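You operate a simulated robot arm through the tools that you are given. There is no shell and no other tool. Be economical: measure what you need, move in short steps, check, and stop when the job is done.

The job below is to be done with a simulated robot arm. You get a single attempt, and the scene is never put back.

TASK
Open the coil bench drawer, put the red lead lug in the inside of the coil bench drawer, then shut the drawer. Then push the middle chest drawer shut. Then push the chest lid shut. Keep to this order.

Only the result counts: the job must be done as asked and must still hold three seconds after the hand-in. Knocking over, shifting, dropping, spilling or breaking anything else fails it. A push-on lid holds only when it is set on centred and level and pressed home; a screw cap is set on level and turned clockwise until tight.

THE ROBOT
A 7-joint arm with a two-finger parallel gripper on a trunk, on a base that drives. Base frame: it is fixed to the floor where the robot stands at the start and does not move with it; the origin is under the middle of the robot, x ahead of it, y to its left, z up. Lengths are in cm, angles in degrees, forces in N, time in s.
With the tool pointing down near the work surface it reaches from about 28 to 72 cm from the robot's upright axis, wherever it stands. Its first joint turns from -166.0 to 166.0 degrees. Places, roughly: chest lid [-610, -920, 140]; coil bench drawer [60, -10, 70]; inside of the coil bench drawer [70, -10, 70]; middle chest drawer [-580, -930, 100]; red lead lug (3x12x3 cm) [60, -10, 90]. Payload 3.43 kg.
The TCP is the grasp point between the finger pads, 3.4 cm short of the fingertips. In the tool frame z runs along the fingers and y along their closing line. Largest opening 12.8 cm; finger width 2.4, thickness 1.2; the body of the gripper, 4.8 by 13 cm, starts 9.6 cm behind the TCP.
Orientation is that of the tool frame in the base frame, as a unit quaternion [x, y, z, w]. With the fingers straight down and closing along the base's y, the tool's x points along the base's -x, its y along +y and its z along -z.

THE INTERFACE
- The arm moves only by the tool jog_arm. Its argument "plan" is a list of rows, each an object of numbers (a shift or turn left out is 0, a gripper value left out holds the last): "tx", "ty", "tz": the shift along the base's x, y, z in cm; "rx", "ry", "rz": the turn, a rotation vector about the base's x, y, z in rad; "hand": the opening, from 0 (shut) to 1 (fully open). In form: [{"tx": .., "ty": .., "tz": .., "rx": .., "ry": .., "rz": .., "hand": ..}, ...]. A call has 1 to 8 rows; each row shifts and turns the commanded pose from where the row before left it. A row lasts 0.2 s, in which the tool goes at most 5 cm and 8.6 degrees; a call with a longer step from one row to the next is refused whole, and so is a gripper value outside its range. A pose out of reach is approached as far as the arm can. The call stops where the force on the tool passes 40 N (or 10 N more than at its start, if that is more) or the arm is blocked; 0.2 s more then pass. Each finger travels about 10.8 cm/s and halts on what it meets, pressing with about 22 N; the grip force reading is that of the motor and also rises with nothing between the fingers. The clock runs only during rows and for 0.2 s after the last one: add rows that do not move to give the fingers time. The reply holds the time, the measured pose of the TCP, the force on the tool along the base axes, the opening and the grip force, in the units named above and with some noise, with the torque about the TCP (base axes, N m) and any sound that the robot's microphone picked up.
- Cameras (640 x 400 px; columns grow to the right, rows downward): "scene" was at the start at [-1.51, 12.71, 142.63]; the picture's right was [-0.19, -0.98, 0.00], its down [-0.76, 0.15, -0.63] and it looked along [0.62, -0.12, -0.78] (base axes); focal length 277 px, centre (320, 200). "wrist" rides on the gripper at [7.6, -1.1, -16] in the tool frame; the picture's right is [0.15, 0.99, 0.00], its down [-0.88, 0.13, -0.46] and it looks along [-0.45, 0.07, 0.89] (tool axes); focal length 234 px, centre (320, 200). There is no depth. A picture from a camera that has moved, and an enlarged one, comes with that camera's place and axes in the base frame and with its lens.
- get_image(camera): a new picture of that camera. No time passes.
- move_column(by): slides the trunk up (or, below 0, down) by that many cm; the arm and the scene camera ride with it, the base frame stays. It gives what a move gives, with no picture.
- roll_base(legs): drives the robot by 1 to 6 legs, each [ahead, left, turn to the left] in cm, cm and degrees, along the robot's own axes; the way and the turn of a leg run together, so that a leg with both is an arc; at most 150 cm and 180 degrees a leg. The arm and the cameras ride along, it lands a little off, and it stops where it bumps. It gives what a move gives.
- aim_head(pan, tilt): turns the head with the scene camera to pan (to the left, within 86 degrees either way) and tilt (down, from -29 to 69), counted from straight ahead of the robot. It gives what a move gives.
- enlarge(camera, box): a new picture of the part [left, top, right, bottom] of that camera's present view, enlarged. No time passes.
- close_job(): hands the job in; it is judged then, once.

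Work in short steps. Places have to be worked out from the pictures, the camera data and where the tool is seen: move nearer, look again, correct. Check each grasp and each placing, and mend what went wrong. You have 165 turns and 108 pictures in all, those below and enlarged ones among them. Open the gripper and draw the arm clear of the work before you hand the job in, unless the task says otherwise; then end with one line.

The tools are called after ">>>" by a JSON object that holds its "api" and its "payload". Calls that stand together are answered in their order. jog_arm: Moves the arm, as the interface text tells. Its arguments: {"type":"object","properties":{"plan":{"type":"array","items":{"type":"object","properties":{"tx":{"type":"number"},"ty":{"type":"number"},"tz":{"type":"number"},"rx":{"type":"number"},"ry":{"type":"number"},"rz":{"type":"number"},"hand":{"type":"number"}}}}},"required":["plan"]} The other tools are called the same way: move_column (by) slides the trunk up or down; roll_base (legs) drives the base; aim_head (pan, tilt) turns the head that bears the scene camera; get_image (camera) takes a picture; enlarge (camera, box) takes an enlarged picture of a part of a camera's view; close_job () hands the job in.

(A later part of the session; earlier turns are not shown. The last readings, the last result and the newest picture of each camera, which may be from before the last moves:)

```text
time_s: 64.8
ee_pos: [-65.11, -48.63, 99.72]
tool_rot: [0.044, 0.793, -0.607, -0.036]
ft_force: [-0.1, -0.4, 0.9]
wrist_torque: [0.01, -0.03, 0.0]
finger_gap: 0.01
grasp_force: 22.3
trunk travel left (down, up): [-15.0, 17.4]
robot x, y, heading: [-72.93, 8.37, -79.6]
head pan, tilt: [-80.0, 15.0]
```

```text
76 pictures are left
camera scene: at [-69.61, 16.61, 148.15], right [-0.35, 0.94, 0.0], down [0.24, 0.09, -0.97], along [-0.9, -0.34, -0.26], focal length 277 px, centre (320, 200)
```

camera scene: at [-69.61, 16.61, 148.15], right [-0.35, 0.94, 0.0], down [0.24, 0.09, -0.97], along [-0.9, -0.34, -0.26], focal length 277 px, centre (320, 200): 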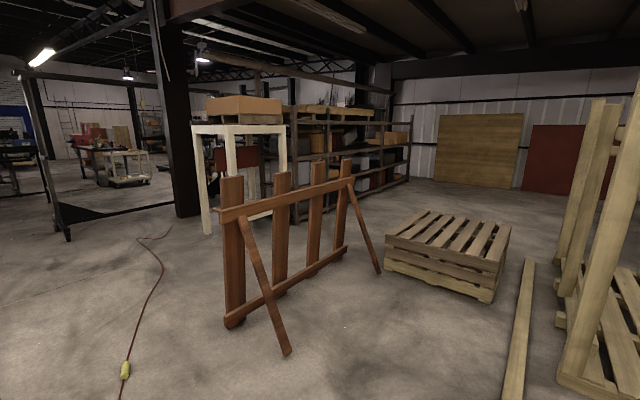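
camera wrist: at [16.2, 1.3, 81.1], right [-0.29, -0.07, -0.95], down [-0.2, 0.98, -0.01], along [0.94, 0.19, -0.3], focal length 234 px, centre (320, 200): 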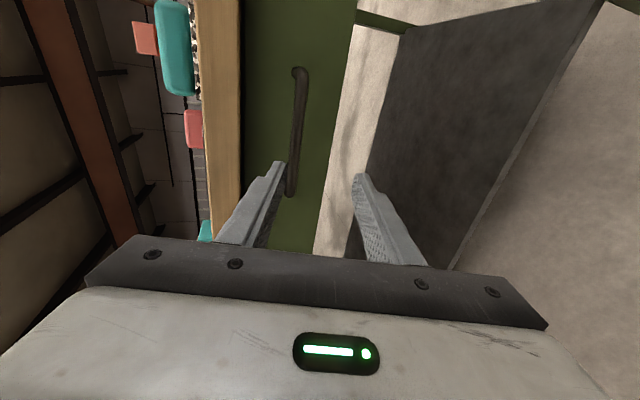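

The red chest looks to be in the far right background. I'll zoom in to plan the route.

>>> {"api": "aim_head", "payload": {"pan": -40, "tilt": 15}}

>>> {"api": "get_image", "payload": {"camera": "scene"}}

>>> {"api": "enlarge", "payload": {"camera": "scene", "box": [180, 80, 420, 230]}}

```text
time_s: 65.8
ee_pos: [-65.09, -48.63, 99.61]
tool_rot: [0.044, 0.793, -0.607, -0.036]
ft_force: [-0.1, 0.4, -0.4]
wrist_torque: [0.01, 0.04, -0.01]
finger_gap: 0.03
grasp_force: 21.9
trunk travel left (down, up): [-15.0, 17.4]
robot x, y, heading: [-73.24, 8.34, -79.4]
head pan, tilt: [-40.0, 15.0]
```

```text
75 pictures are left
camera scene: at [-65.47, 11.77, 148.15], right [-0.87, 0.49, 0.0], down [0.13, 0.23, -0.97], along [-0.48, -0.84, -0.26], focal length 277 px, centre (320, 200)
```

scene: 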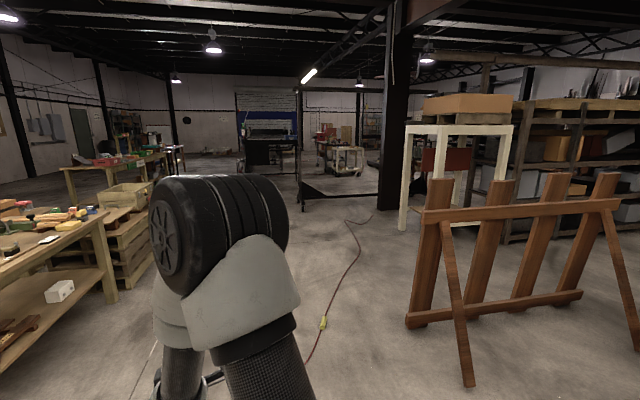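

```text
2.67 times, centred on (300, 155) of scene
camera zoom: at [-65.47, 11.77, 148.15], right [-0.87, 0.49, 0.0], down [0.13, 0.23, -0.97], along [-0.48, -0.84, -0.26], focal length 740 px, centre (373, 320)
```

zoom: 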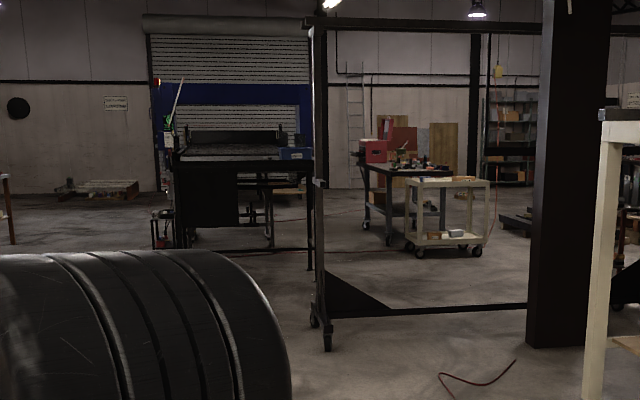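

My plan is to drive past the wheeled frame on its east side, then work west and south to the chest's front, which seems to face +x. Here is the first stretch.

>>> {"api": "roll_base", "payload": {"legs": [[0, 0, -24], [150, 0, 0], [150, 0, 0], [120, 0, 0]]}}

>>> {"api": "aim_head", "payload": {"pan": -30, "tilt": 20}}

>>> {"api": "get_image", "payload": {"camera": "scene"}}

```text
time_s: 87.3
ee_pos: [-164.11, -460.56, 99.65]
tool_rot: [0.174, 0.774, -0.593, -0.136]
ft_force: [0.6, 0.2, 0.2]
wrist_torque: [-0.01, 0.02, 0.01]
finger_gap: 0.0
grasp_force: 23.0
trunk travel left (down, up): [-15.0, 17.4]
robot x, y, heading: [-153.1, -404.06, -98.6]
head pan, tilt: [-40.0, 15.0]
```

```text
time_s: 88.0
ee_pos: [-164.02, -460.41, 99.6]
tool_rot: [0.173, 0.775, -0.593, -0.135]
ft_force: [-0.9, -0.7, -0.4]
wrist_torque: [0.01, 0.02, 0.0]
finger_gap: 0.0
grasp_force: 21.4
trunk travel left (down, up): [-15.0, 17.4]
robot x, y, heading: [-152.89, -403.89, -98.5]
head pan, tilt: [-30.0, 20.0]
```

```text
73 pictures are left
camera scene: at [-143.61, -404.42, 147.33], right [-0.78, 0.62, 0.0], down [0.21, 0.27, -0.94], along [-0.59, -0.73, -0.34], focal length 277 px, centre (320, 200)
```

scene: 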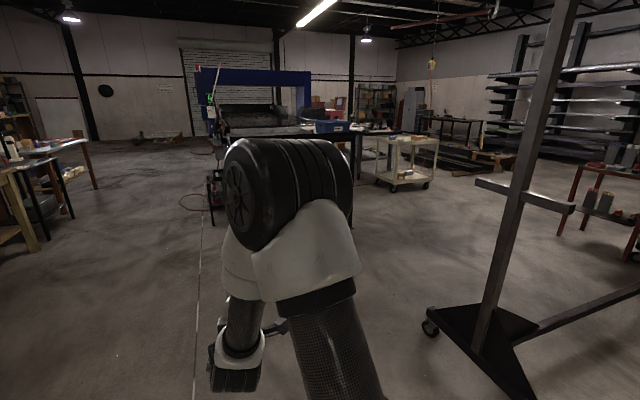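

There's an open corridor between the wheeled frame and the dark machine table. I'll drive through it in parts, checking the pose.

>>> {"api": "roll_base", "payload": {"legs": [[0, 0, -32.8], [104, 0, 0], [104, 0, 0], [0, 0, -55]]}}

```text
time_s: 102.5
ee_pos: [-348.76, -550.48, 99.76]
tool_rot: [0.666, 0.433, -0.329, -0.51]
ft_force: [0.8, 0.7, -0.1]
wrist_torque: [-0.01, 0.0, -0.01]
finger_gap: 0.0
grasp_force: 21.6
trunk travel left (down, up): [-15.0, 17.4]
robot x, y, heading: [-291.97, -560.08, 173.0]
head pan, tilt: [-30.0, 20.0]
```

>>> {"api": "roll_base", "payload": {"legs": [[132, 0, 0], [0, 0, 74]]}}

>>> {"api": "aim_head", "payload": {"pan": 0, "tilt": 20}}

>>> {"api": "get_image", "payload": {"camera": "scene"}}

```text
time_s: 112.3
ee_pos: [-446.0, -595.46, 99.79]
tool_rot: [0.272, 0.746, -0.571, -0.21]
ft_force: [0.3, -0.1, -0.8]
wrist_torque: [-0.04, 0.0, 0.0]
finger_gap: 0.0
grasp_force: 22.0
trunk travel left (down, up): [-15.0, 17.4]
robot x, y, heading: [-421.12, -544.09, -113.2]
head pan, tilt: [-30.0, 20.0]
```

```text
time_s: 113.3
ee_pos: [-446.03, -595.48, 99.75]
tool_rot: [0.272, 0.746, -0.571, -0.209]
ft_force: [-1.0, -0.2, -0.1]
wrist_torque: [0.0, -0.01, 0.0]
finger_gap: 0.03
grasp_force: 22.2
trunk travel left (down, up): [-15.0, 17.4]
robot x, y, heading: [-421.14, -543.98, -113.1]
head pan, tilt: [0.0, 20.0]
```

```text
72 pictures are left
camera scene: at [-408.2, -549.39, 147.33], right [-0.92, 0.4, 0.0], down [0.14, 0.31, -0.94], along [-0.37, -0.86, -0.34], focal length 277 px, centre (320, 200)
```

scene: 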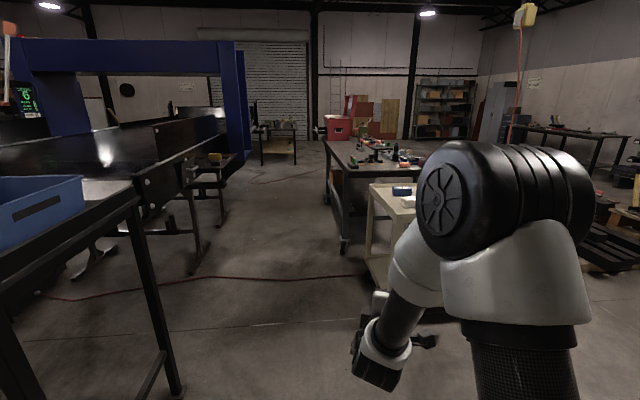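

>>> {"api": "enlarge", "payload": {"camera": "scene", "box": [240, 80, 440, 205]}}

```text
3.20 times, centred on (340, 142) of scene
camera zoom: at [-408.2, -549.39, 147.33], right [-0.92, 0.4, 0.0], down [0.14, 0.31, -0.94], along [-0.37, -0.86, -0.34], focal length 888 px, centre (256, 384)
```

zoom: 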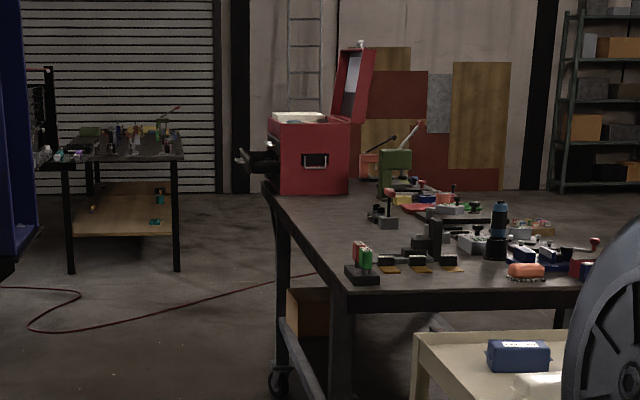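

The chest sits at the far left corner of the bench, with its lid open toward the back and a drawer pulled out toward +x. I'm driving down the aisle.

>>> {"api": "roll_base", "payload": {"legs": [[0, 0, 9], [140, 0, 0], [0, 0, 9]]}}

>>> {"api": "get_image", "payload": {"camera": "scene"}}

```text
time_s: 121.4
ee_pos: [-467.5, -731.99, 99.62]
tool_rot: [0.167, 0.776, -0.594, -0.13]
ft_force: [-0.2, 0.6, -0.6]
wrist_torque: [-0.05, 0.03, 0.02]
finger_gap: 0.02
grasp_force: 21.8
trunk travel left (down, up): [-15.0, 17.4]
robot x, y, heading: [-457.05, -675.37, -97.3]
head pan, tilt: [0.0, 20.0]
```

```text
70 pictures are left
camera scene: at [-443.54, -677.25, 147.33], right [-0.99, 0.13, 0.0], down [0.04, 0.34, -0.94], along [-0.12, -0.93, -0.34], focal length 277 px, centre (320, 200)
```

scene: 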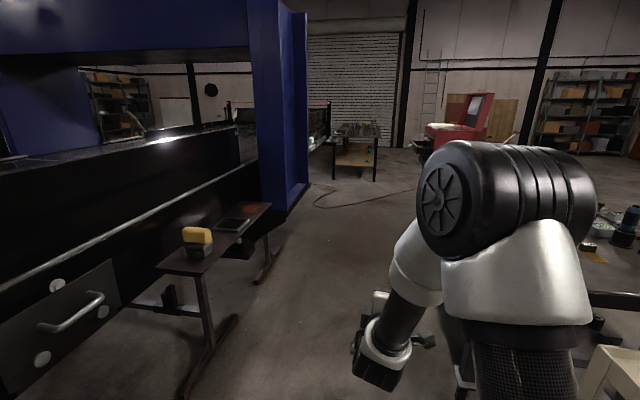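

A blue gantry overhangs the aisle on the left. I'll keep to the middle and go closer.

>>> {"api": "roll_base", "payload": {"legs": [[0, 0, -7.5], [125, 0, 0]]}}

>>> {"api": "aim_head", "payload": {"pan": -20, "tilt": 20}}

>>> {"api": "get_image", "payload": {"camera": "scene"}}

```text
time_s: 128.3
ee_pos: [-508.69, -850.18, 99.75]
tool_rot: [0.224, 0.762, -0.583, -0.174]
ft_force: [-0.3, 0.6, 0.4]
wrist_torque: [-0.04, 0.02, -0.03]
finger_gap: 0.03
grasp_force: 22.0
trunk travel left (down, up): [-15.0, 17.4]
robot x, y, heading: [-490.44, -795.53, -105.8]
head pan, tilt: [0.0, 20.0]
```

```text
time_s: 129.2
ee_pos: [-508.93, -850.26, 99.74]
tool_rot: [0.224, 0.762, -0.583, -0.174]
ft_force: [0.1, -0.6, -0.6]
wrist_torque: [-0.02, 0.04, -0.02]
finger_gap: 0.0
grasp_force: 22.0
trunk travel left (down, up): [-15.0, 17.4]
robot x, y, heading: [-490.75, -795.62, -105.9]
head pan, tilt: [-20.0, 20.0]
```

```text
69 pictures are left
camera scene: at [-480.1, -798.22, 147.33], right [-0.81, 0.59, 0.0], down [0.2, 0.28, -0.94], along [-0.55, -0.76, -0.34], focal length 277 px, centre (320, 200)
```

scene: 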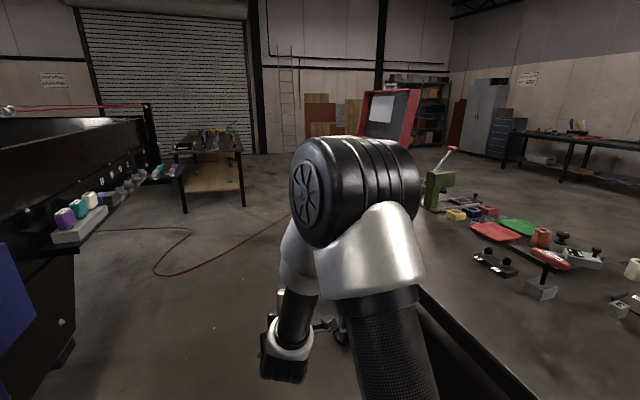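

The arm hides the chest, so I'll turn a little right to see past it.

>>> {"api": "roll_base", "payload": {"legs": [[0, 0, -30]]}}

>>> {"api": "aim_head", "payload": {"pan": 8, "tilt": 20}}

>>> {"api": "get_image", "payload": {"camera": "scene"}}

>>> {"api": "enlarge", "payload": {"camera": "scene", "box": [220, 80, 420, 205]}}

```text
time_s: 131.1
ee_pos: [-533.85, -833.63, 99.61]
tool_rot: [0.415, 0.678, -0.517, -0.319]
ft_force: [0.1, 0.6, -0.2]
wrist_torque: [0.02, 0.01, 0.02]
finger_gap: 0.01
grasp_force: 22.0
trunk travel left (down, up): [-15.0, 17.4]
robot x, y, heading: [-490.75, -795.87, -136.2]
head pan, tilt: [-20.0, 20.0]
```

```text
time_s: 132.0
ee_pos: [-533.71, -833.73, 99.68]
tool_rot: [0.415, 0.677, -0.517, -0.32]
ft_force: [-0.6, -0.1, -0.1]
wrist_torque: [0.01, -0.01, 0.01]
finger_gap: 0.02
grasp_force: 22.3
trunk travel left (down, up): [-15.0, 17.4]
robot x, y, heading: [-490.46, -795.82, -136.2]
head pan, tilt: [8.0, 20.0]
```

```text
68 pictures are left
camera scene: at [-480.13, -806.66, 147.33], right [-0.79, 0.62, 0.0], down [0.21, 0.27, -0.94], along [-0.58, -0.74, -0.34], focal length 277 px, centre (320, 200)
```

scene: 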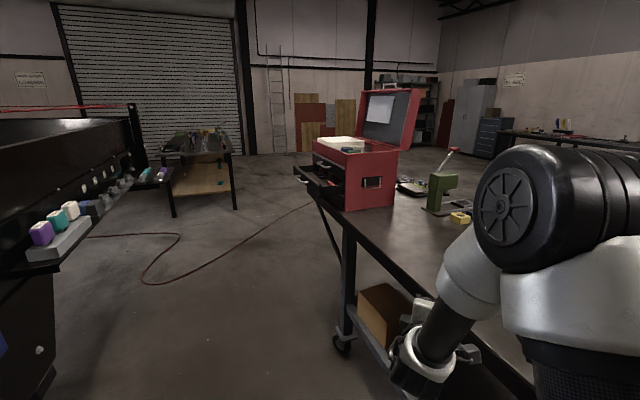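

```text
3.20 times, centred on (320, 142) of scene
camera zoom: at [-480.13, -806.66, 147.33], right [-0.79, 0.62, 0.0], down [0.21, 0.27, -0.94], along [-0.58, -0.74, -0.34], focal length 888 px, centre (320, 384)
```

zoom: 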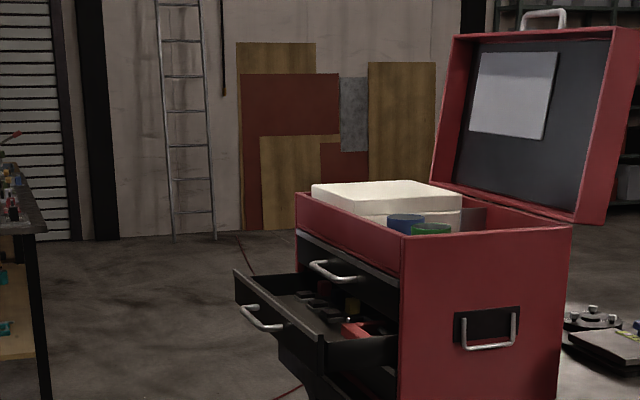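

Now the geometry is clear. The chest front runs from (-582,-914) to (-598,-965), the open drawer's panel stands about 15 cm out with its top at about z 103, and the lid stands nearly vertical with its top at about z 152. I'll drive past on the aisle centre to the open floor south of the bench.

>>> {"api": "roll_base", "payload": {"legs": [[0, 0, 32], [120, 0, 0]]}}

>>> {"api": "aim_head", "payload": {"pan": 0, "tilt": 25}}

>>> {"api": "get_image", "payload": {"camera": "scene"}}

```text
time_s: 139.7
ee_pos: [-536.47, -968.7, 99.79]
tool_rot: [0.208, 0.766, -0.586, -0.162]
ft_force: [-0.3, -0.3, 0.2]
wrist_torque: [0.0, 0.04, 0.0]
finger_gap: 0.0
grasp_force: 22.0
trunk travel left (down, up): [-15.0, 17.4]
robot x, y, heading: [-520.51, -913.04, -103.4]
head pan, tilt: [8.0, 20.0]
```

```text
time_s: 140.4
ee_pos: [-536.47, -968.73, 99.77]
tool_rot: [0.207, 0.766, -0.587, -0.161]
ft_force: [-0.5, -0.1, -0.1]
wrist_torque: [0.03, -0.01, -0.01]
finger_gap: 0.0
grasp_force: 22.1
trunk travel left (down, up): [-15.0, 17.4]
robot x, y, heading: [-520.39, -913.8, -103.6]
head pan, tilt: [0.0, 25.0]
```

```text
66 pictures are left
camera scene: at [-506.96, -916.71, 146.52], right [-0.97, 0.23, 0.0], down [0.1, 0.41, -0.91], along [-0.21, -0.88, -0.42], focal length 277 px, centre (320, 200)
```

scene: 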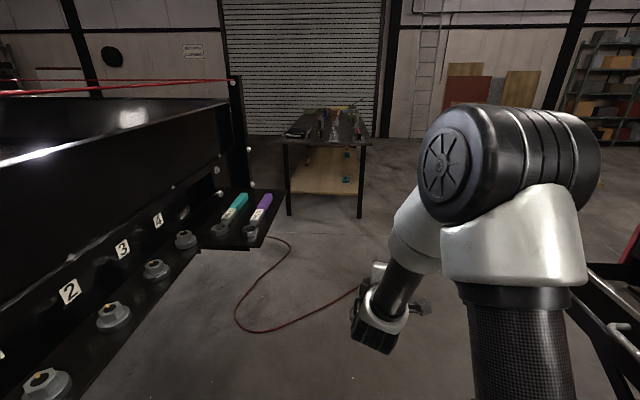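

Checking the chest's near side and the bench's south end.

>>> {"api": "aim_head", "payload": {"pan": -70, "tilt": 30}}

>>> {"api": "get_image", "payload": {"camera": "scene"}}

>>> {"api": "get_image", "payload": {"camera": "wrist"}}

```text
time_s: 141.8
ee_pos: [-536.42, -968.67, 99.62]
tool_rot: [0.207, 0.767, -0.586, -0.161]
ft_force: [-0.2, -0.2, -0.1]
wrist_torque: [0.03, 0.03, 0.01]
finger_gap: 0.0
grasp_force: 22.5
trunk travel left (down, up): [-15.0, 17.4]
robot x, y, heading: [-520.7, -913.18, -103.5]
head pan, tilt: [-70.0, 30.0]
```

```text
65 pictures are left
camera scene: at [-513.8, -908.78, 145.73], right [-0.11, 0.99, 0.0], down [0.5, 0.06, -0.87], along [-0.86, -0.1, -0.5], focal length 277 px, centre (320, 200)
```

scene: 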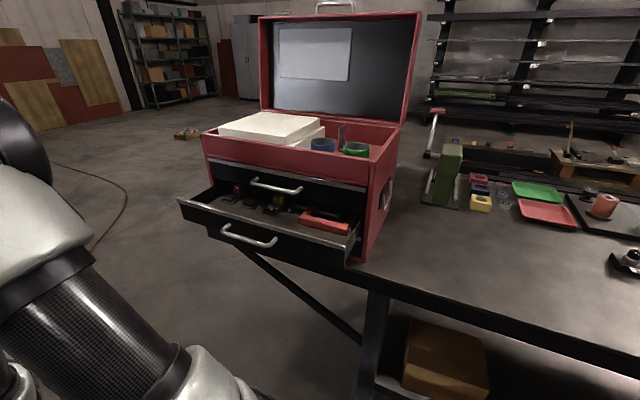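

```text
64 pictures are left
camera wrist: at [-535.32, -951.82, 104.89], right [0.0, 0.3, -0.95], down [1.0, -0.04, -0.01], along [-0.04, -0.95, -0.3], focal length 234 px, centre (320, 200)
```

wrist: 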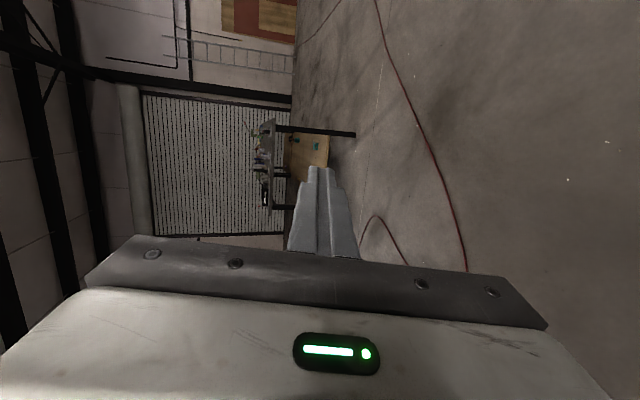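

Good view. By triangulation the bench top is at about z 93, and the drawer panel runs from (-559,-907) to (-571,-952) at z 103–110 with its handle at the centre. I'll back up a bit so the arm has room, raise the column, and turn the tool toward the panel.

>>> {"api": "roll_base", "payload": {"legs": [[-33, 0, 0]]}}

>>> {"api": "move_column", "payload": {"by": 12}}

>>> {"api": "aim_head", "payload": {"pan": -40, "tilt": 35}}

>>> {"api": "get_image", "payload": {"camera": "scene"}}

```text
time_s: 144.0
ee_pos: [-529.0, -936.56, 99.74]
tool_rot: [0.208, 0.766, -0.586, -0.162]
ft_force: [-0.1, 0.5, -0.1]
wrist_torque: [-0.02, 0.02, 0.02]
finger_gap: 0.01
grasp_force: 21.6
trunk travel left (down, up): [-15.0, 17.4]
robot x, y, heading: [-512.98, -881.38, -103.6]
head pan, tilt: [-70.0, 30.0]
```

```text
time_s: 145.5
ee_pos: [-528.91, -936.58, 111.67]
tool_rot: [0.209, 0.766, -0.586, -0.162]
ft_force: [-0.2, -0.5, 0.8]
wrist_torque: [0.0, -0.03, -0.01]
finger_gap: 0.02
grasp_force: 21.9
trunk travel left (down, up): [-27.0, 5.4]
robot x, y, heading: [-512.74, -881.47, -103.9]
head pan, tilt: [-70.0, 30.0]
```

```text
time_s: 146.4
ee_pos: [-528.87, -936.63, 111.76]
tool_rot: [0.209, 0.766, -0.586, -0.162]
ft_force: [0.1, 0.0, -0.4]
wrist_torque: [-0.04, 0.03, 0.0]
finger_gap: 0.0
grasp_force: 21.5
trunk travel left (down, up): [-27.0, 5.4]
robot x, y, heading: [-512.4, -881.08, -103.7]
head pan, tilt: [-40.0, 35.0]
```

```text
63 pictures are left
camera scene: at [-504.11, -880.95, 156.95], right [-0.59, 0.81, 0.0], down [0.46, 0.34, -0.82], along [-0.66, -0.48, -0.57], focal length 277 px, centre (320, 200)
```

scene: 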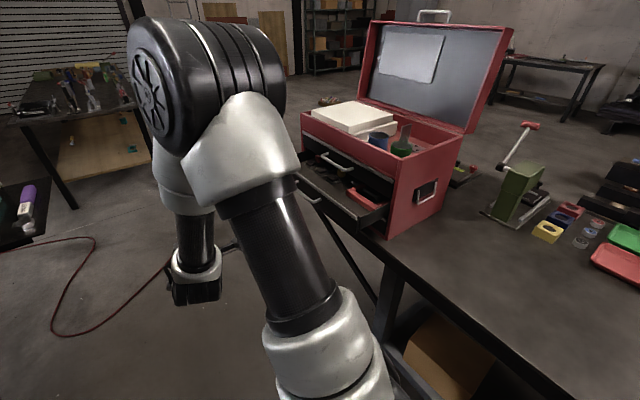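

Enlarging for more accurate measurements.

>>> {"api": "enlarge", "payload": {"camera": "scene", "box": [290, 90, 490, 250]}}

```text
2.50 times, centred on (390, 170) of scene
camera zoom: at [-504.11, -880.95, 156.95], right [-0.59, 0.81, 0.0], down [0.46, 0.34, -0.82], along [-0.66, -0.48, -0.57], focal length 694 px, centre (145, 275)
```

zoom: 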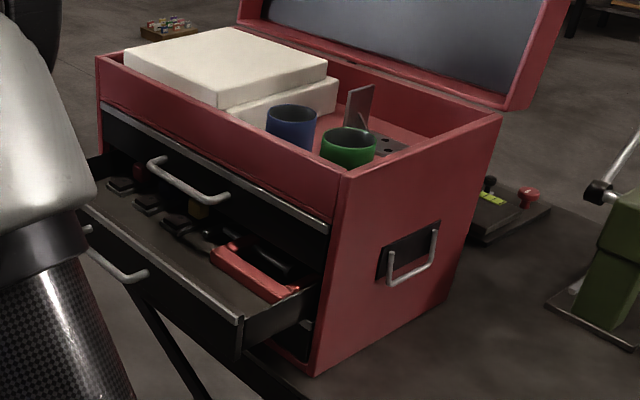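

The north part of the panel beside the handle is at about (-560.5,-914.7,107.5). I'm moving to a staging point 6 cm in front while yawing the tool.

>>> {"api": "jog_arm", "payload": {"plan": [{"tx": -2.8, "ty": 2.57, "tz": -0.4, "rz": -0.12}, {"tx": -2.8, "ty": 2.57, "tz": -0.4, "rz": -0.12}, {"tx": -2.8, "ty": 2.57, "tz": -0.4, "rz": -0.12}, {"tx": -2.8, "ty": 2.57, "tz": -0.4, "rz": -0.12}, {"tx": -2.8, "ty": 2.57, "tz": -0.4, "rz": -0.12}, {"tx": -2.8, "ty": 2.57, "tz": -0.4, "rz": -0.12}, {"tx": -2.8, "ty": 2.57, "tz": -0.4, "rz": -0.12}, {"tx": -2.4, "ty": 2.57, "tz": -0.4, "rz": -0.12}]}}

>>> {"api": "get_image", "payload": {"camera": "wrist"}}

>>> {"api": "get_image", "payload": {"camera": "scene"}}

```text
time_s: 148.2
ee_pos: [-550.77, -915.62, 108.67]
tool_rot: [0.541, 0.582, -0.444, -0.414]
ft_force: [0.1, -0.2, -0.4]
wrist_torque: [-0.02, 0.02, -0.01]
finger_gap: 0.0
grasp_force: 21.6
trunk travel left (down, up): [-27.0, 5.4]
robot x, y, heading: [-512.85, -881.03, -103.9]
head pan, tilt: [-40.0, 35.0]
```

```text
61 pictures are left
camera wrist: at [-536.23, -907.04, 113.85], right [0.25, 0.17, -0.95], down [0.54, -0.84, -0.01], along [-0.81, -0.51, -0.3], focal length 234 px, centre (320, 200)
```

wrist: 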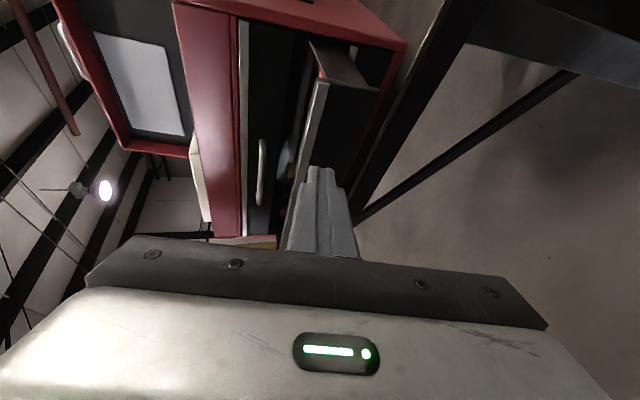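

```text
60 pictures are left
camera scene: at [-504.11, -880.96, 156.95], right [-0.59, 0.81, 0.0], down [0.46, 0.34, -0.82], along [-0.66, -0.48, -0.57], focal length 277 px, centre (320, 200)
```

scene: 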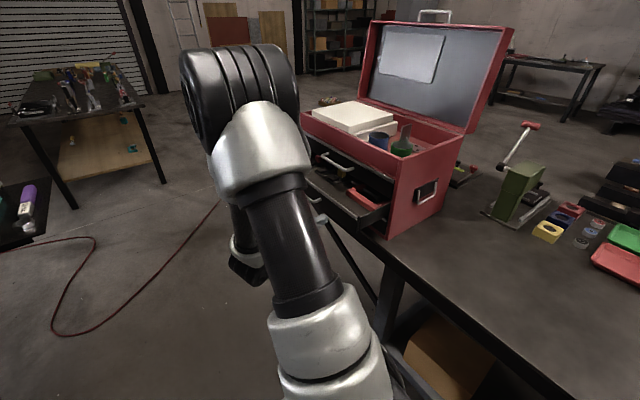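

The fingertips face the panel north of the handle. I'll advance along the push direction.

>>> {"api": "jog_arm", "payload": {"plan": [{"tx": -1.93, "ty": 0.5}, {"tx": -1.93, "ty": 0.5}, {"tx": -1.45, "ty": 0.37}, {"tx": -1.45, "ty": 0.37}, {"tx": -1.45, "ty": 0.37}]}}

>>> {"api": "get_image", "payload": {"camera": "wrist"}}

```text
time_s: 149.4
ee_pos: [-559.22, -913.87, 108.64]
tool_rot: [0.539, 0.582, -0.445, -0.415]
ft_force: [-0.1, -0.4, 0.8]
wrist_torque: [-0.01, 0.0, 0.0]
finger_gap: 0.01
grasp_force: 22.1
trunk travel left (down, up): [-27.0, 5.4]
robot x, y, heading: [-512.78, -881.62, -103.9]
head pan, tilt: [-40.0, 35.0]
```

```text
59 pictures are left
camera wrist: at [-544.68, -905.18, 113.81], right [0.25, 0.17, -0.95], down [0.54, -0.84, -0.01], along [-0.81, -0.51, -0.3], focal length 234 px, centre (320, 200)
```

wrist: 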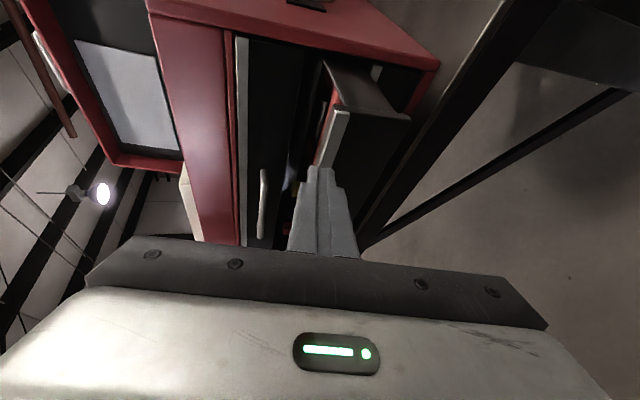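

No contact yet, and this closer view puts the panel lower, at z about 100–106.5. I'll back out slightly, lower 4 cm and advance again.

>>> {"api": "jog_arm", "payload": {"plan": [{"tx": 2.9, "ty": -0.75}, {"tx": 2, "ty": -0.5}, {"tz": -4.2}, {}]}}

>>> {"api": "get_image", "payload": {"camera": "wrist"}}

```text
time_s: 150.4
ee_pos: [-554.21, -914.94, 104.55]
tool_rot: [0.54, 0.582, -0.444, -0.414]
ft_force: [0.3, -0.9, -0.7]
wrist_torque: [-0.01, 0.03, -0.02]
finger_gap: 0.01
grasp_force: 22.1
trunk travel left (down, up): [-27.0, 5.4]
robot x, y, heading: [-512.7, -881.09, -103.8]
head pan, tilt: [-40.0, 35.0]
```

```text
58 pictures are left
camera wrist: at [-539.72, -906.39, 109.67], right [0.25, 0.17, -0.95], down [0.54, -0.84, -0.01], along [-0.81, -0.51, -0.3], focal length 234 px, centre (320, 200)
```

wrist: 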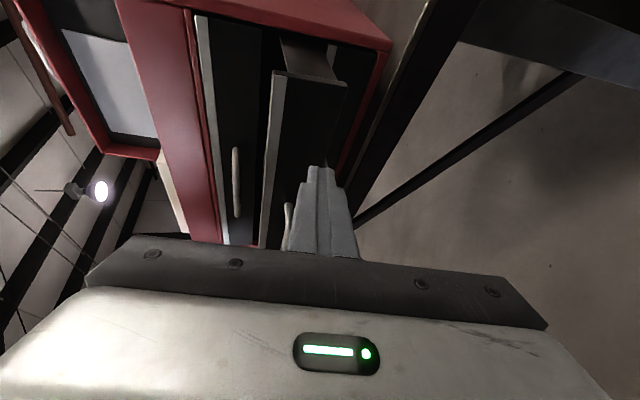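

Advancing gently to find contact.

>>> {"api": "jog_arm", "payload": {"plan": [{"tx": -1.45, "ty": 0.37}, {"tx": -1.45, "ty": 0.37}, {"tx": -0.97, "ty": 0.25}, {"tx": -0.97, "ty": 0.25}, {"tx": -0.97, "ty": 0.25}, {"tx": -0.97, "ty": 0.25}]}}

>>> {"api": "get_image", "payload": {"camera": "wrist"}}

```text
time_s: 151.8
ee_pos: [-561.01, -913.33, 104.33]
tool_rot: [0.54, 0.582, -0.445, -0.415]
ft_force: [-0.2, 0.0, 0.1]
wrist_torque: [-0.02, 0.02, 0.01]
finger_gap: 0.0
grasp_force: 22.1
trunk travel left (down, up): [-27.0, 5.4]
robot x, y, heading: [-513.03, -881.66, -103.6]
head pan, tilt: [-40.0, 35.0]
```

```text
57 pictures are left
camera wrist: at [-546.54, -904.69, 109.53], right [0.25, 0.17, -0.95], down [0.54, -0.84, -0.01], along [-0.81, -0.51, -0.3], focal length 234 px, centre (320, 200)
```

wrist: 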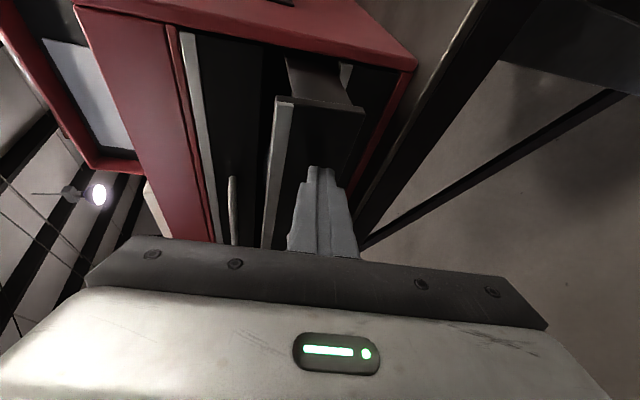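

The panel is scaling toward contact in about 2 cm. Continuing.

>>> {"api": "jog_arm", "payload": {"plan": [{"tx": -0.97, "ty": 0.25}, {"tx": -0.97, "ty": 0.25}, {"tx": -0.97, "ty": 0.25}, {"tx": -0.97, "ty": 0.25}]}}

>>> {"api": "enlarge", "payload": {"camera": "scene", "box": [270, 110, 470, 250]}}

```text
time_s: 152.8
ee_pos: [-564.92, -912.38, 104.39]
tool_rot: [0.539, 0.582, -0.445, -0.416]
ft_force: [0.5, 0.2, -0.3]
wrist_torque: [-0.02, 0.01, -0.02]
finger_gap: 0.0
grasp_force: 22.3
trunk travel left (down, up): [-27.0, 5.4]
robot x, y, heading: [-512.87, -881.16, -103.9]
head pan, tilt: [-40.0, 35.0]
```

```text
2.86 times, centred on (370, 180) of scene
camera zoom: at [-504.12, -880.96, 156.95], right [-0.59, 0.81, 0.0], down [0.46, 0.34, -0.82], along [-0.66, -0.48, -0.57], focal length 793 px, centre (177, 257)
```

zoom: 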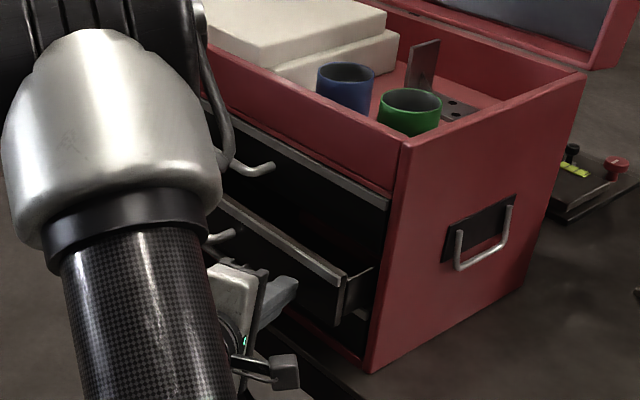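

The drawer is actually moving in; it's light and barely registers as force. I'll keep pushing until it resists.

>>> {"api": "jog_arm", "payload": {"plan": [{"tx": -0.97, "ty": 0.25}, {"tx": -0.97, "ty": 0.25}, {"tx": -0.97, "ty": 0.25}, {"tx": -0.97, "ty": 0.25}, {"tx": -0.97, "ty": 0.25}]}}

>>> {"api": "enlarge", "payload": {"camera": "scene", "box": [270, 110, 470, 250]}}

```text
time_s: 154.0
ee_pos: [-569.65, -911.2, 104.25]
tool_rot: [0.54, 0.583, -0.445, -0.414]
ft_force: [0.2, 0.2, 0.2]
wrist_torque: [0.0, 0.02, -0.01]
finger_gap: 0.0
grasp_force: 22.0
trunk travel left (down, up): [-27.0, 5.4]
robot x, y, heading: [-512.61, -881.5, -103.7]
head pan, tilt: [-40.0, 35.0]
```

```text
2.86 times, centred on (370, 180) of scene
camera zoom: at [-504.11, -880.96, 156.95], right [-0.59, 0.81, 0.0], down [0.46, 0.34, -0.82], along [-0.66, -0.48, -0.57], focal length 793 px, centre (177, 257)
```

zoom: 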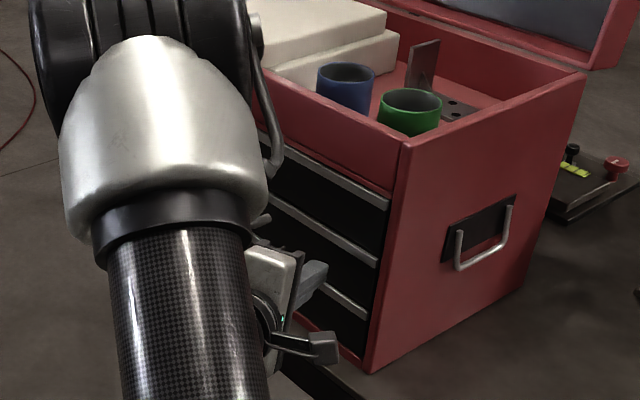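

It looks flush now. I'll push on until I feel resistance, to be sure.

>>> {"api": "jog_arm", "payload": {"plan": [{"tx": -0.7, "ty": 0.18}, {"tx": -0.7, "ty": 0.18}, {"tx": -0.7, "ty": 0.18}, {"tx": -0.7, "ty": 0.18}]}}

>>> {"api": "enlarge", "payload": {"camera": "scene", "box": [270, 110, 470, 250]}}

```text
time_s: 154.8
ee_pos: [-570.7, -910.86, 104.29]
tool_rot: [0.54, 0.584, -0.445, -0.412]
ft_force: [24.7, 5.3, 13.4]
wrist_torque: [0.09, 0.51, -0.35]
finger_gap: 0.01
grasp_force: 22.5
trunk travel left (down, up): [-27.0, 5.4]
robot x, y, heading: [-512.73, -881.59, -103.8]
head pan, tilt: [-40.0, 35.0]
stopped in row 3: the force on the tool passed its limit at 48 N (the readings are from after the stop); the commanded pose is now the measured one
```

```text
2.86 times, centred on (370, 180) of scene
camera zoom: at [-503.64, -880.8, 156.95], right [-0.59, 0.81, 0.0], down [0.46, 0.34, -0.82], along [-0.66, -0.49, -0.57], focal length 793 px, centre (177, 257)
```

zoom: 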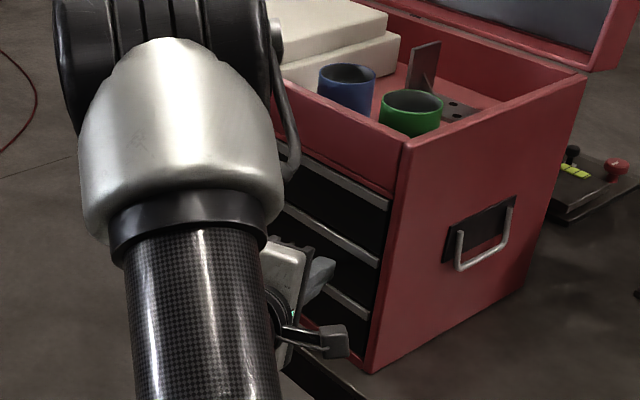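

The drawer is firmly home and the chest hasn't moved. I'll retreat and bring the arm back to its driving pose.

>>> {"api": "jog_arm", "payload": {"plan": [{"tx": 3.8, "ty": -1}, {"tx": 3.8, "ty": -1}, {"tx": 4.5, "ty": -1.2}, {"tx": 4.5, "ty": -1.3, "tz": 2}, {"tx": 3, "ty": -0.5, "tz": 2}, {}]}}

>>> {"api": "jog_arm", "payload": {"plan": [{"tx": 2.5, "ty": -2.57, "tz": 0.4, "rz": 0.12}, {"tx": 2.5, "ty": -2.57, "tz": 0.4, "rz": 0.12}, {"tx": 2.5, "ty": -2.57, "tz": 0.4, "rz": 0.12}, {"tx": 2.5, "ty": -2.57, "tz": 0.4, "rz": 0.12}, {"tx": 2.5, "ty": -2.57, "tz": 0.4, "rz": 0.12}, {"tx": 2.5, "ty": -2.57, "tz": 0.4, "rz": 0.12}, {"tx": 2.5, "ty": -2.57, "tz": 0.4, "rz": 0.12}, {"tx": 2, "ty": -2.57, "tz": 0.4, "rz": 0.12}]}}

>>> {"api": "get_image", "payload": {"camera": "scene"}}

```text
refused: row 4 steps farther than a row can; nothing moved
```

```text
time_s: 156.6
ee_pos: [-555.3, -927.29, 108.96]
tool_rot: [0.256, 0.777, -0.546, -0.183]
ft_force: [0.2, 0.3, -0.1]
wrist_torque: [0.01, -0.01, 0.04]
finger_gap: 0.02
grasp_force: 22.4
out of reach, approached as far as the arm can: row 4, 5, 6
trunk travel left (down, up): [-27.0, 5.4]
robot x, y, heading: [-512.37, -881.65, -103.8]
head pan, tilt: [-40.0, 35.0]
```

```text
53 pictures are left
camera scene: at [-504.06, -880.98, 156.95], right [-0.59, 0.81, 0.0], down [0.46, 0.34, -0.82], along [-0.66, -0.48, -0.57], focal length 277 px, centre (320, 200)
```

scene: 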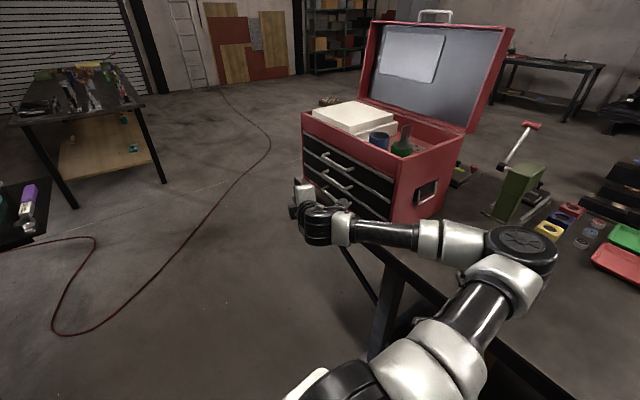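

The first call was refused and the second went through with the elbow flipping out over the bench, but nothing was hit and the drawers are all shut. I'll move the tool away from the chest in careful steps.

>>> {"api": "jog_arm", "payload": {"plan": [{"tx": 2.5, "ty": -1}, {"tx": 2.5, "ty": -1}, {"tx": 2.5, "ty": -1}, {}]}}

>>> {"api": "get_image", "payload": {"camera": "scene"}}

```text
time_s: 157.6
ee_pos: [-547.88, -930.22, 109.32]
tool_rot: [0.257, 0.776, -0.546, -0.184]
ft_force: [0.1, -0.2, 0.6]
wrist_torque: [0.06, -0.02, -0.03]
finger_gap: 0.0
grasp_force: 22.1
trunk travel left (down, up): [-27.0, 5.4]
robot x, y, heading: [-512.73, -881.06, -103.8]
head pan, tilt: [-40.0, 35.0]
```

```text
52 pictures are left
camera scene: at [-504.04, -880.95, 156.94], right [-0.59, 0.81, 0.0], down [0.46, 0.34, -0.82], along [-0.66, -0.48, -0.57], focal length 277 px, centre (320, 200)
```

scene: 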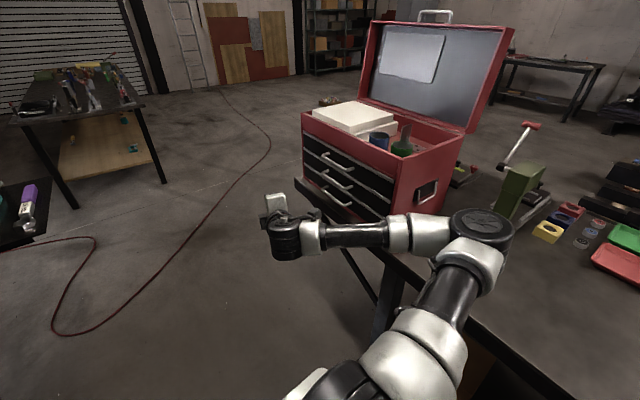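

Enlarging to check the drawers.

>>> {"api": "enlarge", "payload": {"camera": "scene", "box": [250, 110, 470, 250]}}

```text
2.86 times, centred on (360, 180) of scene
camera zoom: at [-504.04, -880.95, 156.94], right [-0.59, 0.81, 0.0], down [0.46, 0.34, -0.82], along [-0.66, -0.48, -0.57], focal length 793 px, centre (206, 257)
```

zoom: 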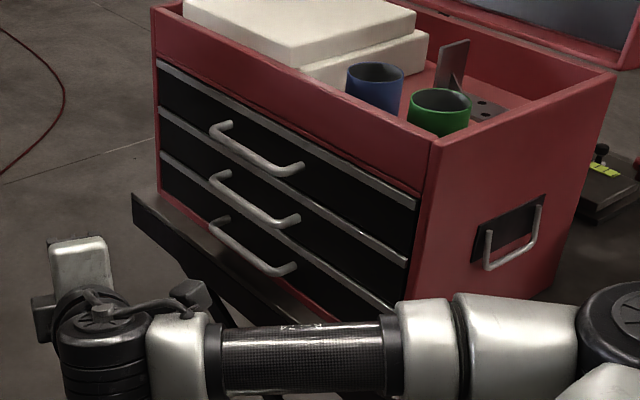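

All three drawers are shut. I'll continue bringing the arm clear of the bench.

>>> {"api": "jog_arm", "payload": {"plan": [{"tx": 3, "ty": -1, "tz": 1}, {"tx": 3, "ty": -1, "tz": 1}, {"tx": 3, "ty": -1}, {"tx": 3, "ty": -1}, {"tx": 3, "ty": -1}, {"tx": 3, "ty": -1}, {}]}}

>>> {"api": "get_image", "payload": {"camera": "scene"}}

```text
time_s: 159.2
ee_pos: [-529.74, -936.12, 111.34]
tool_rot: [0.256, 0.776, -0.546, -0.184]
ft_force: [-0.7, 0.2, 0.4]
wrist_torque: [0.02, 0.0, -0.03]
finger_gap: 0.04
grasp_force: 22.1
trunk travel left (down, up): [-27.0, 5.4]
robot x, y, heading: [-512.93, -881.22, -103.7]
head pan, tilt: [-40.0, 35.0]
```

```text
50 pictures are left
camera scene: at [-504.03, -880.95, 156.94], right [-0.59, 0.81, 0.0], down [0.46, 0.34, -0.82], along [-0.66, -0.48, -0.57], focal length 277 px, centre (320, 200)
```

scene: 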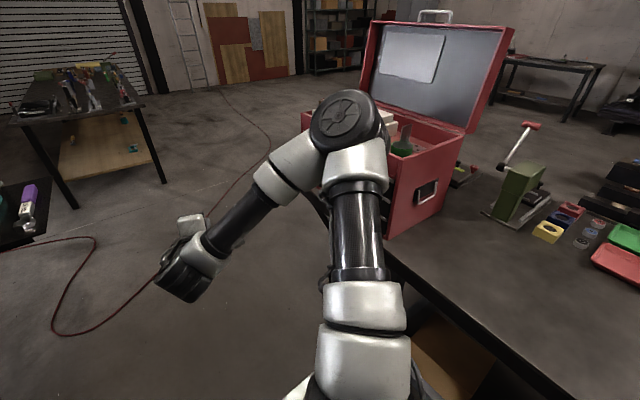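

>>> {"api": "jog_arm", "payload": {"plan": [{"tx": 3, "ty": -1}, {"tx": 3, "ty": -1}, {"tx": 3, "ty": -1}, {"tx": 1, "ty": 0}, {}]}}

>>> {"api": "roll_base", "payload": {"legs": [[100, 0, 0]]}}

>>> {"api": "aim_head", "payload": {"pan": 0, "tilt": 30}}

>>> {"api": "get_image", "payload": {"camera": "scene"}}

```text
time_s: 160.4
ee_pos: [-519.81, -938.98, 111.12]
tool_rot: [0.257, 0.777, -0.545, -0.183]
ft_force: [-1.0, -0.6, -0.1]
wrist_torque: [0.02, 0.03, -0.04]
finger_gap: 0.01
grasp_force: 22.0
trunk travel left (down, up): [-27.0, 5.4]
robot x, y, heading: [-512.64, -881.48, -103.5]
head pan, tilt: [-40.0, 35.0]
```

```text
time_s: 165.6
ee_pos: [-542.28, -1037.93, 111.17]
tool_rot: [0.251, 0.779, -0.547, -0.178]
ft_force: [0.9, 0.0, -0.2]
wrist_torque: [0.01, 0.01, 0.01]
finger_gap: 0.03
grasp_force: 22.3
trunk travel left (down, up): [-27.0, 5.4]
robot x, y, heading: [-536.17, -980.44, -103.0]
head pan, tilt: [-40.0, 35.0]
```

```text
time_s: 166.7
ee_pos: [-542.23, -1038.09, 111.01]
tool_rot: [0.251, 0.778, -0.547, -0.18]
ft_force: [-0.5, 0.0, -0.2]
wrist_torque: [0.02, 0.01, -0.05]
finger_gap: 0.03
grasp_force: 22.2
trunk travel left (down, up): [-27.0, 5.4]
robot x, y, heading: [-535.78, -980.51, -103.4]
head pan, tilt: [0.0, 30.0]
```

```text
49 pictures are left
camera scene: at [-522.4, -983.24, 157.72], right [-0.97, 0.22, 0.0], down [0.11, 0.49, -0.87], along [-0.19, -0.84, -0.5], focal length 277 px, centre (320, 200)
```

scene: 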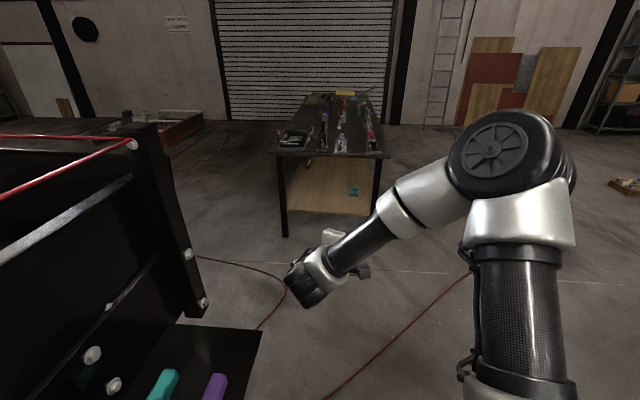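

There's clear floor to the southwest. I'll drive around to the south side of the chest.

>>> {"api": "roll_base", "payload": {"legs": [[0, 0, -25], [65, 0, 0], [0, 0, -50], [45, 0, 0]]}}

>>> {"api": "aim_head", "payload": {"pan": -80, "tilt": 20}}

>>> {"api": "get_image", "payload": {"camera": "scene"}}

```text
time_s: 176.2
ee_pos: [-677.03, -1043.75, 111.01]
tool_rot: [0.67, 0.469, -0.328, -0.473]
ft_force: [-0.5, 0.4, -0.4]
wrist_torque: [-0.01, -0.03, 0.0]
finger_gap: 0.0
grasp_force: 22.2
trunk travel left (down, up): [-27.0, 5.4]
robot x, y, heading: [-619.73, -1033.74, -177.0]
head pan, tilt: [0.0, 30.0]
```

```text
time_s: 177.7
ee_pos: [-677.11, -1043.65, 111.04]
tool_rot: [0.669, 0.469, -0.328, -0.474]
ft_force: [1.3, -0.2, -0.5]
wrist_torque: [0.02, -0.03, 0.02]
finger_gap: 0.0
grasp_force: 21.8
trunk travel left (down, up): [-27.0, 5.4]
robot x, y, heading: [-619.7, -1034.0, -177.2]
head pan, tilt: [-80.0, 20.0]
```

```text
48 pictures are left
camera scene: at [-612.17, -1038.23, 159.33], right [0.97, 0.22, 0.0], down [0.08, -0.33, -0.94], along [-0.21, 0.92, -0.34], focal length 277 px, centre (320, 200)
```

scene: 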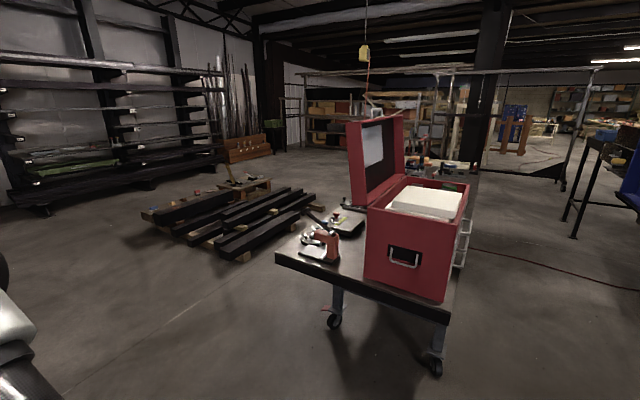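

>>> {"api": "enlarge", "payload": {"camera": "scene", "box": [270, 90, 490, 310]}}

```text
1.82 times, centred on (380, 200) of scene
camera zoom: at [-612.17, -1038.23, 159.33], right [0.97, 0.22, 0.0], down [0.08, -0.33, -0.94], along [-0.21, 0.92, -0.34], focal length 504 px, centre (211, 200)
```

zoom: 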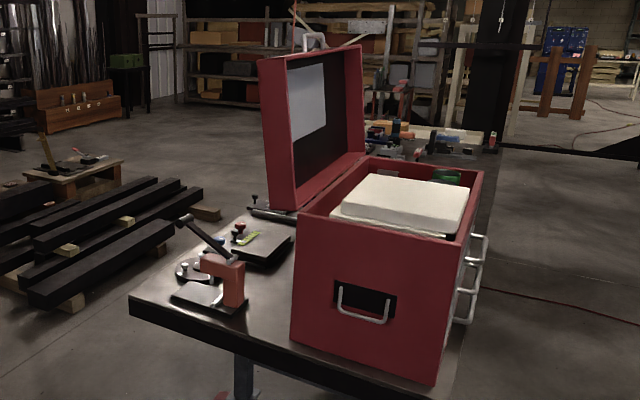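

The lid's back face is at about x -624 (south edge y -941), rising to z 152 and nearly vertical. I'll raise the column and arm so the fingers can reach behind the lid from this side.

>>> {"api": "move_column", "payload": {"by": 5.3}}

>>> {"api": "jog_arm", "payload": {"plan": [{"tz": 4}, {"tz": 4}, {"tz": 4}, {"tz": 4}, {"tz": 4}, {"tz": 4}, {"tz": 4}, {}]}}

```text
time_s: 178.6
ee_pos: [-677.01, -1043.53, 116.46]
tool_rot: [0.669, 0.471, -0.328, -0.473]
ft_force: [0.1, 0.3, -0.4]
wrist_torque: [-0.03, 0.02, -0.01]
finger_gap: 0.01
grasp_force: 22.0
trunk travel left (down, up): [-32.3, 0.1]
robot x, y, heading: [-619.69, -1033.93, -177.1]
head pan, tilt: [-80.0, 20.0]
```

```text
time_s: 180.4
ee_pos: [-677.22, -1043.51, 144.58]
tool_rot: [0.67, 0.469, -0.328, -0.473]
ft_force: [0.4, 0.0, 0.6]
wrist_torque: [-0.01, 0.02, 0.0]
finger_gap: 0.0
grasp_force: 21.7
trunk travel left (down, up): [-32.3, 0.1]
robot x, y, heading: [-619.71, -1034.49, -177.3]
head pan, tilt: [-80.0, 20.0]
```

Turning to face north.

>>> {"api": "roll_base", "payload": {"legs": [[0, 0, -90]]}}

>>> {"api": "aim_head", "payload": {"pan": 0, "tilt": 15}}

>>> {"api": "get_image", "payload": {"camera": "scene"}}

>>> {"api": "get_image", "payload": {"camera": "wrist"}}

```text
time_s: 184.7
ee_pos: [-630.18, -976.66, 144.43]
tool_rot: [0.806, -0.136, 0.099, -0.567]
ft_force: [-0.8, -0.5, 0.7]
wrist_torque: [0.01, 0.0, 0.02]
finger_gap: 0.01
grasp_force: 21.9
trunk travel left (down, up): [-32.3, 0.1]
robot x, y, heading: [-620.08, -1033.89, 93.7]
head pan, tilt: [-80.0, 20.0]
```

```text
time_s: 186.3
ee_pos: [-630.29, -976.71, 144.49]
tool_rot: [0.807, -0.136, 0.098, -0.567]
ft_force: [0.3, 0.4, -0.7]
wrist_torque: [0.01, 0.01, 0.02]
finger_gap: 0.0
grasp_force: 22.0
trunk travel left (down, up): [-32.3, 0.1]
robot x, y, heading: [-619.66, -1033.74, 93.9]
head pan, tilt: [0.0, 15.0]
```

```text
46 pictures are left
camera scene: at [-633.77, -1034.35, 165.45], right [1.0, 0.06, 0.0], down [0.02, -0.26, -0.97], along [-0.06, 0.96, -0.26], focal length 277 px, centre (320, 200)
```

scene: 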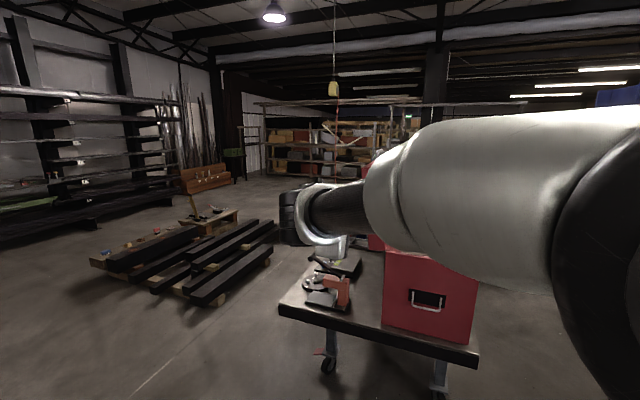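

```text
45 pictures are left
camera wrist: at [-628.03, -993.06, 150.86], right [0.03, -0.37, -0.93], down [-0.99, -0.16, 0.03], along [-0.15, 0.92, -0.37], focal length 234 px, centre (320, 200)
```

wrist: 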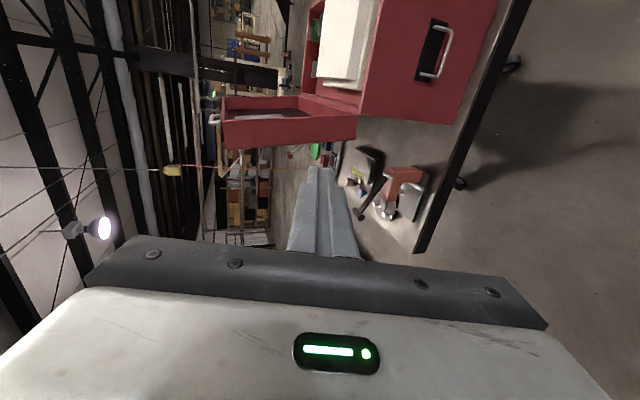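

The fingers are west of the lid's back face, as planned. Driving forward 36 cm.

>>> {"api": "roll_base", "payload": {"legs": [[36, 0, 0]]}}

>>> {"api": "get_image", "payload": {"camera": "wrist"}}

```text
time_s: 188.6
ee_pos: [-632.78, -940.21, 144.35]
tool_rot: [0.806, -0.136, 0.1, -0.567]
ft_force: [-0.8, 0.1, 0.6]
wrist_torque: [0.03, 0.01, -0.01]
finger_gap: 0.01
grasp_force: 22.0
trunk travel left (down, up): [-32.3, 0.1]
robot x, y, heading: [-622.38, -997.64, 93.8]
head pan, tilt: [0.0, 15.0]
```

```text
44 pictures are left
camera wrist: at [-630.44, -956.66, 150.85], right [0.03, -0.37, -0.93], down [-0.99, -0.16, 0.03], along [-0.15, 0.92, -0.37], focal length 234 px, centre (320, 200)
```

wrist: 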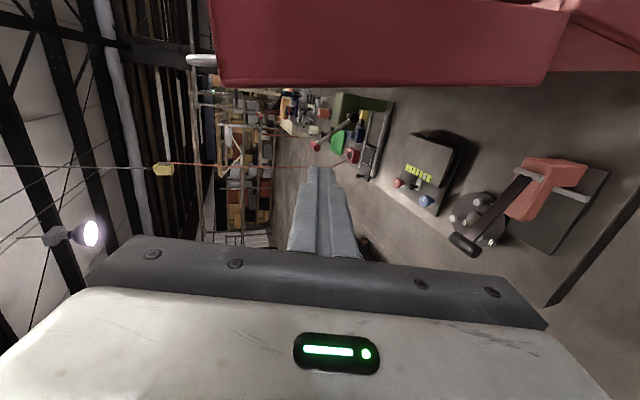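

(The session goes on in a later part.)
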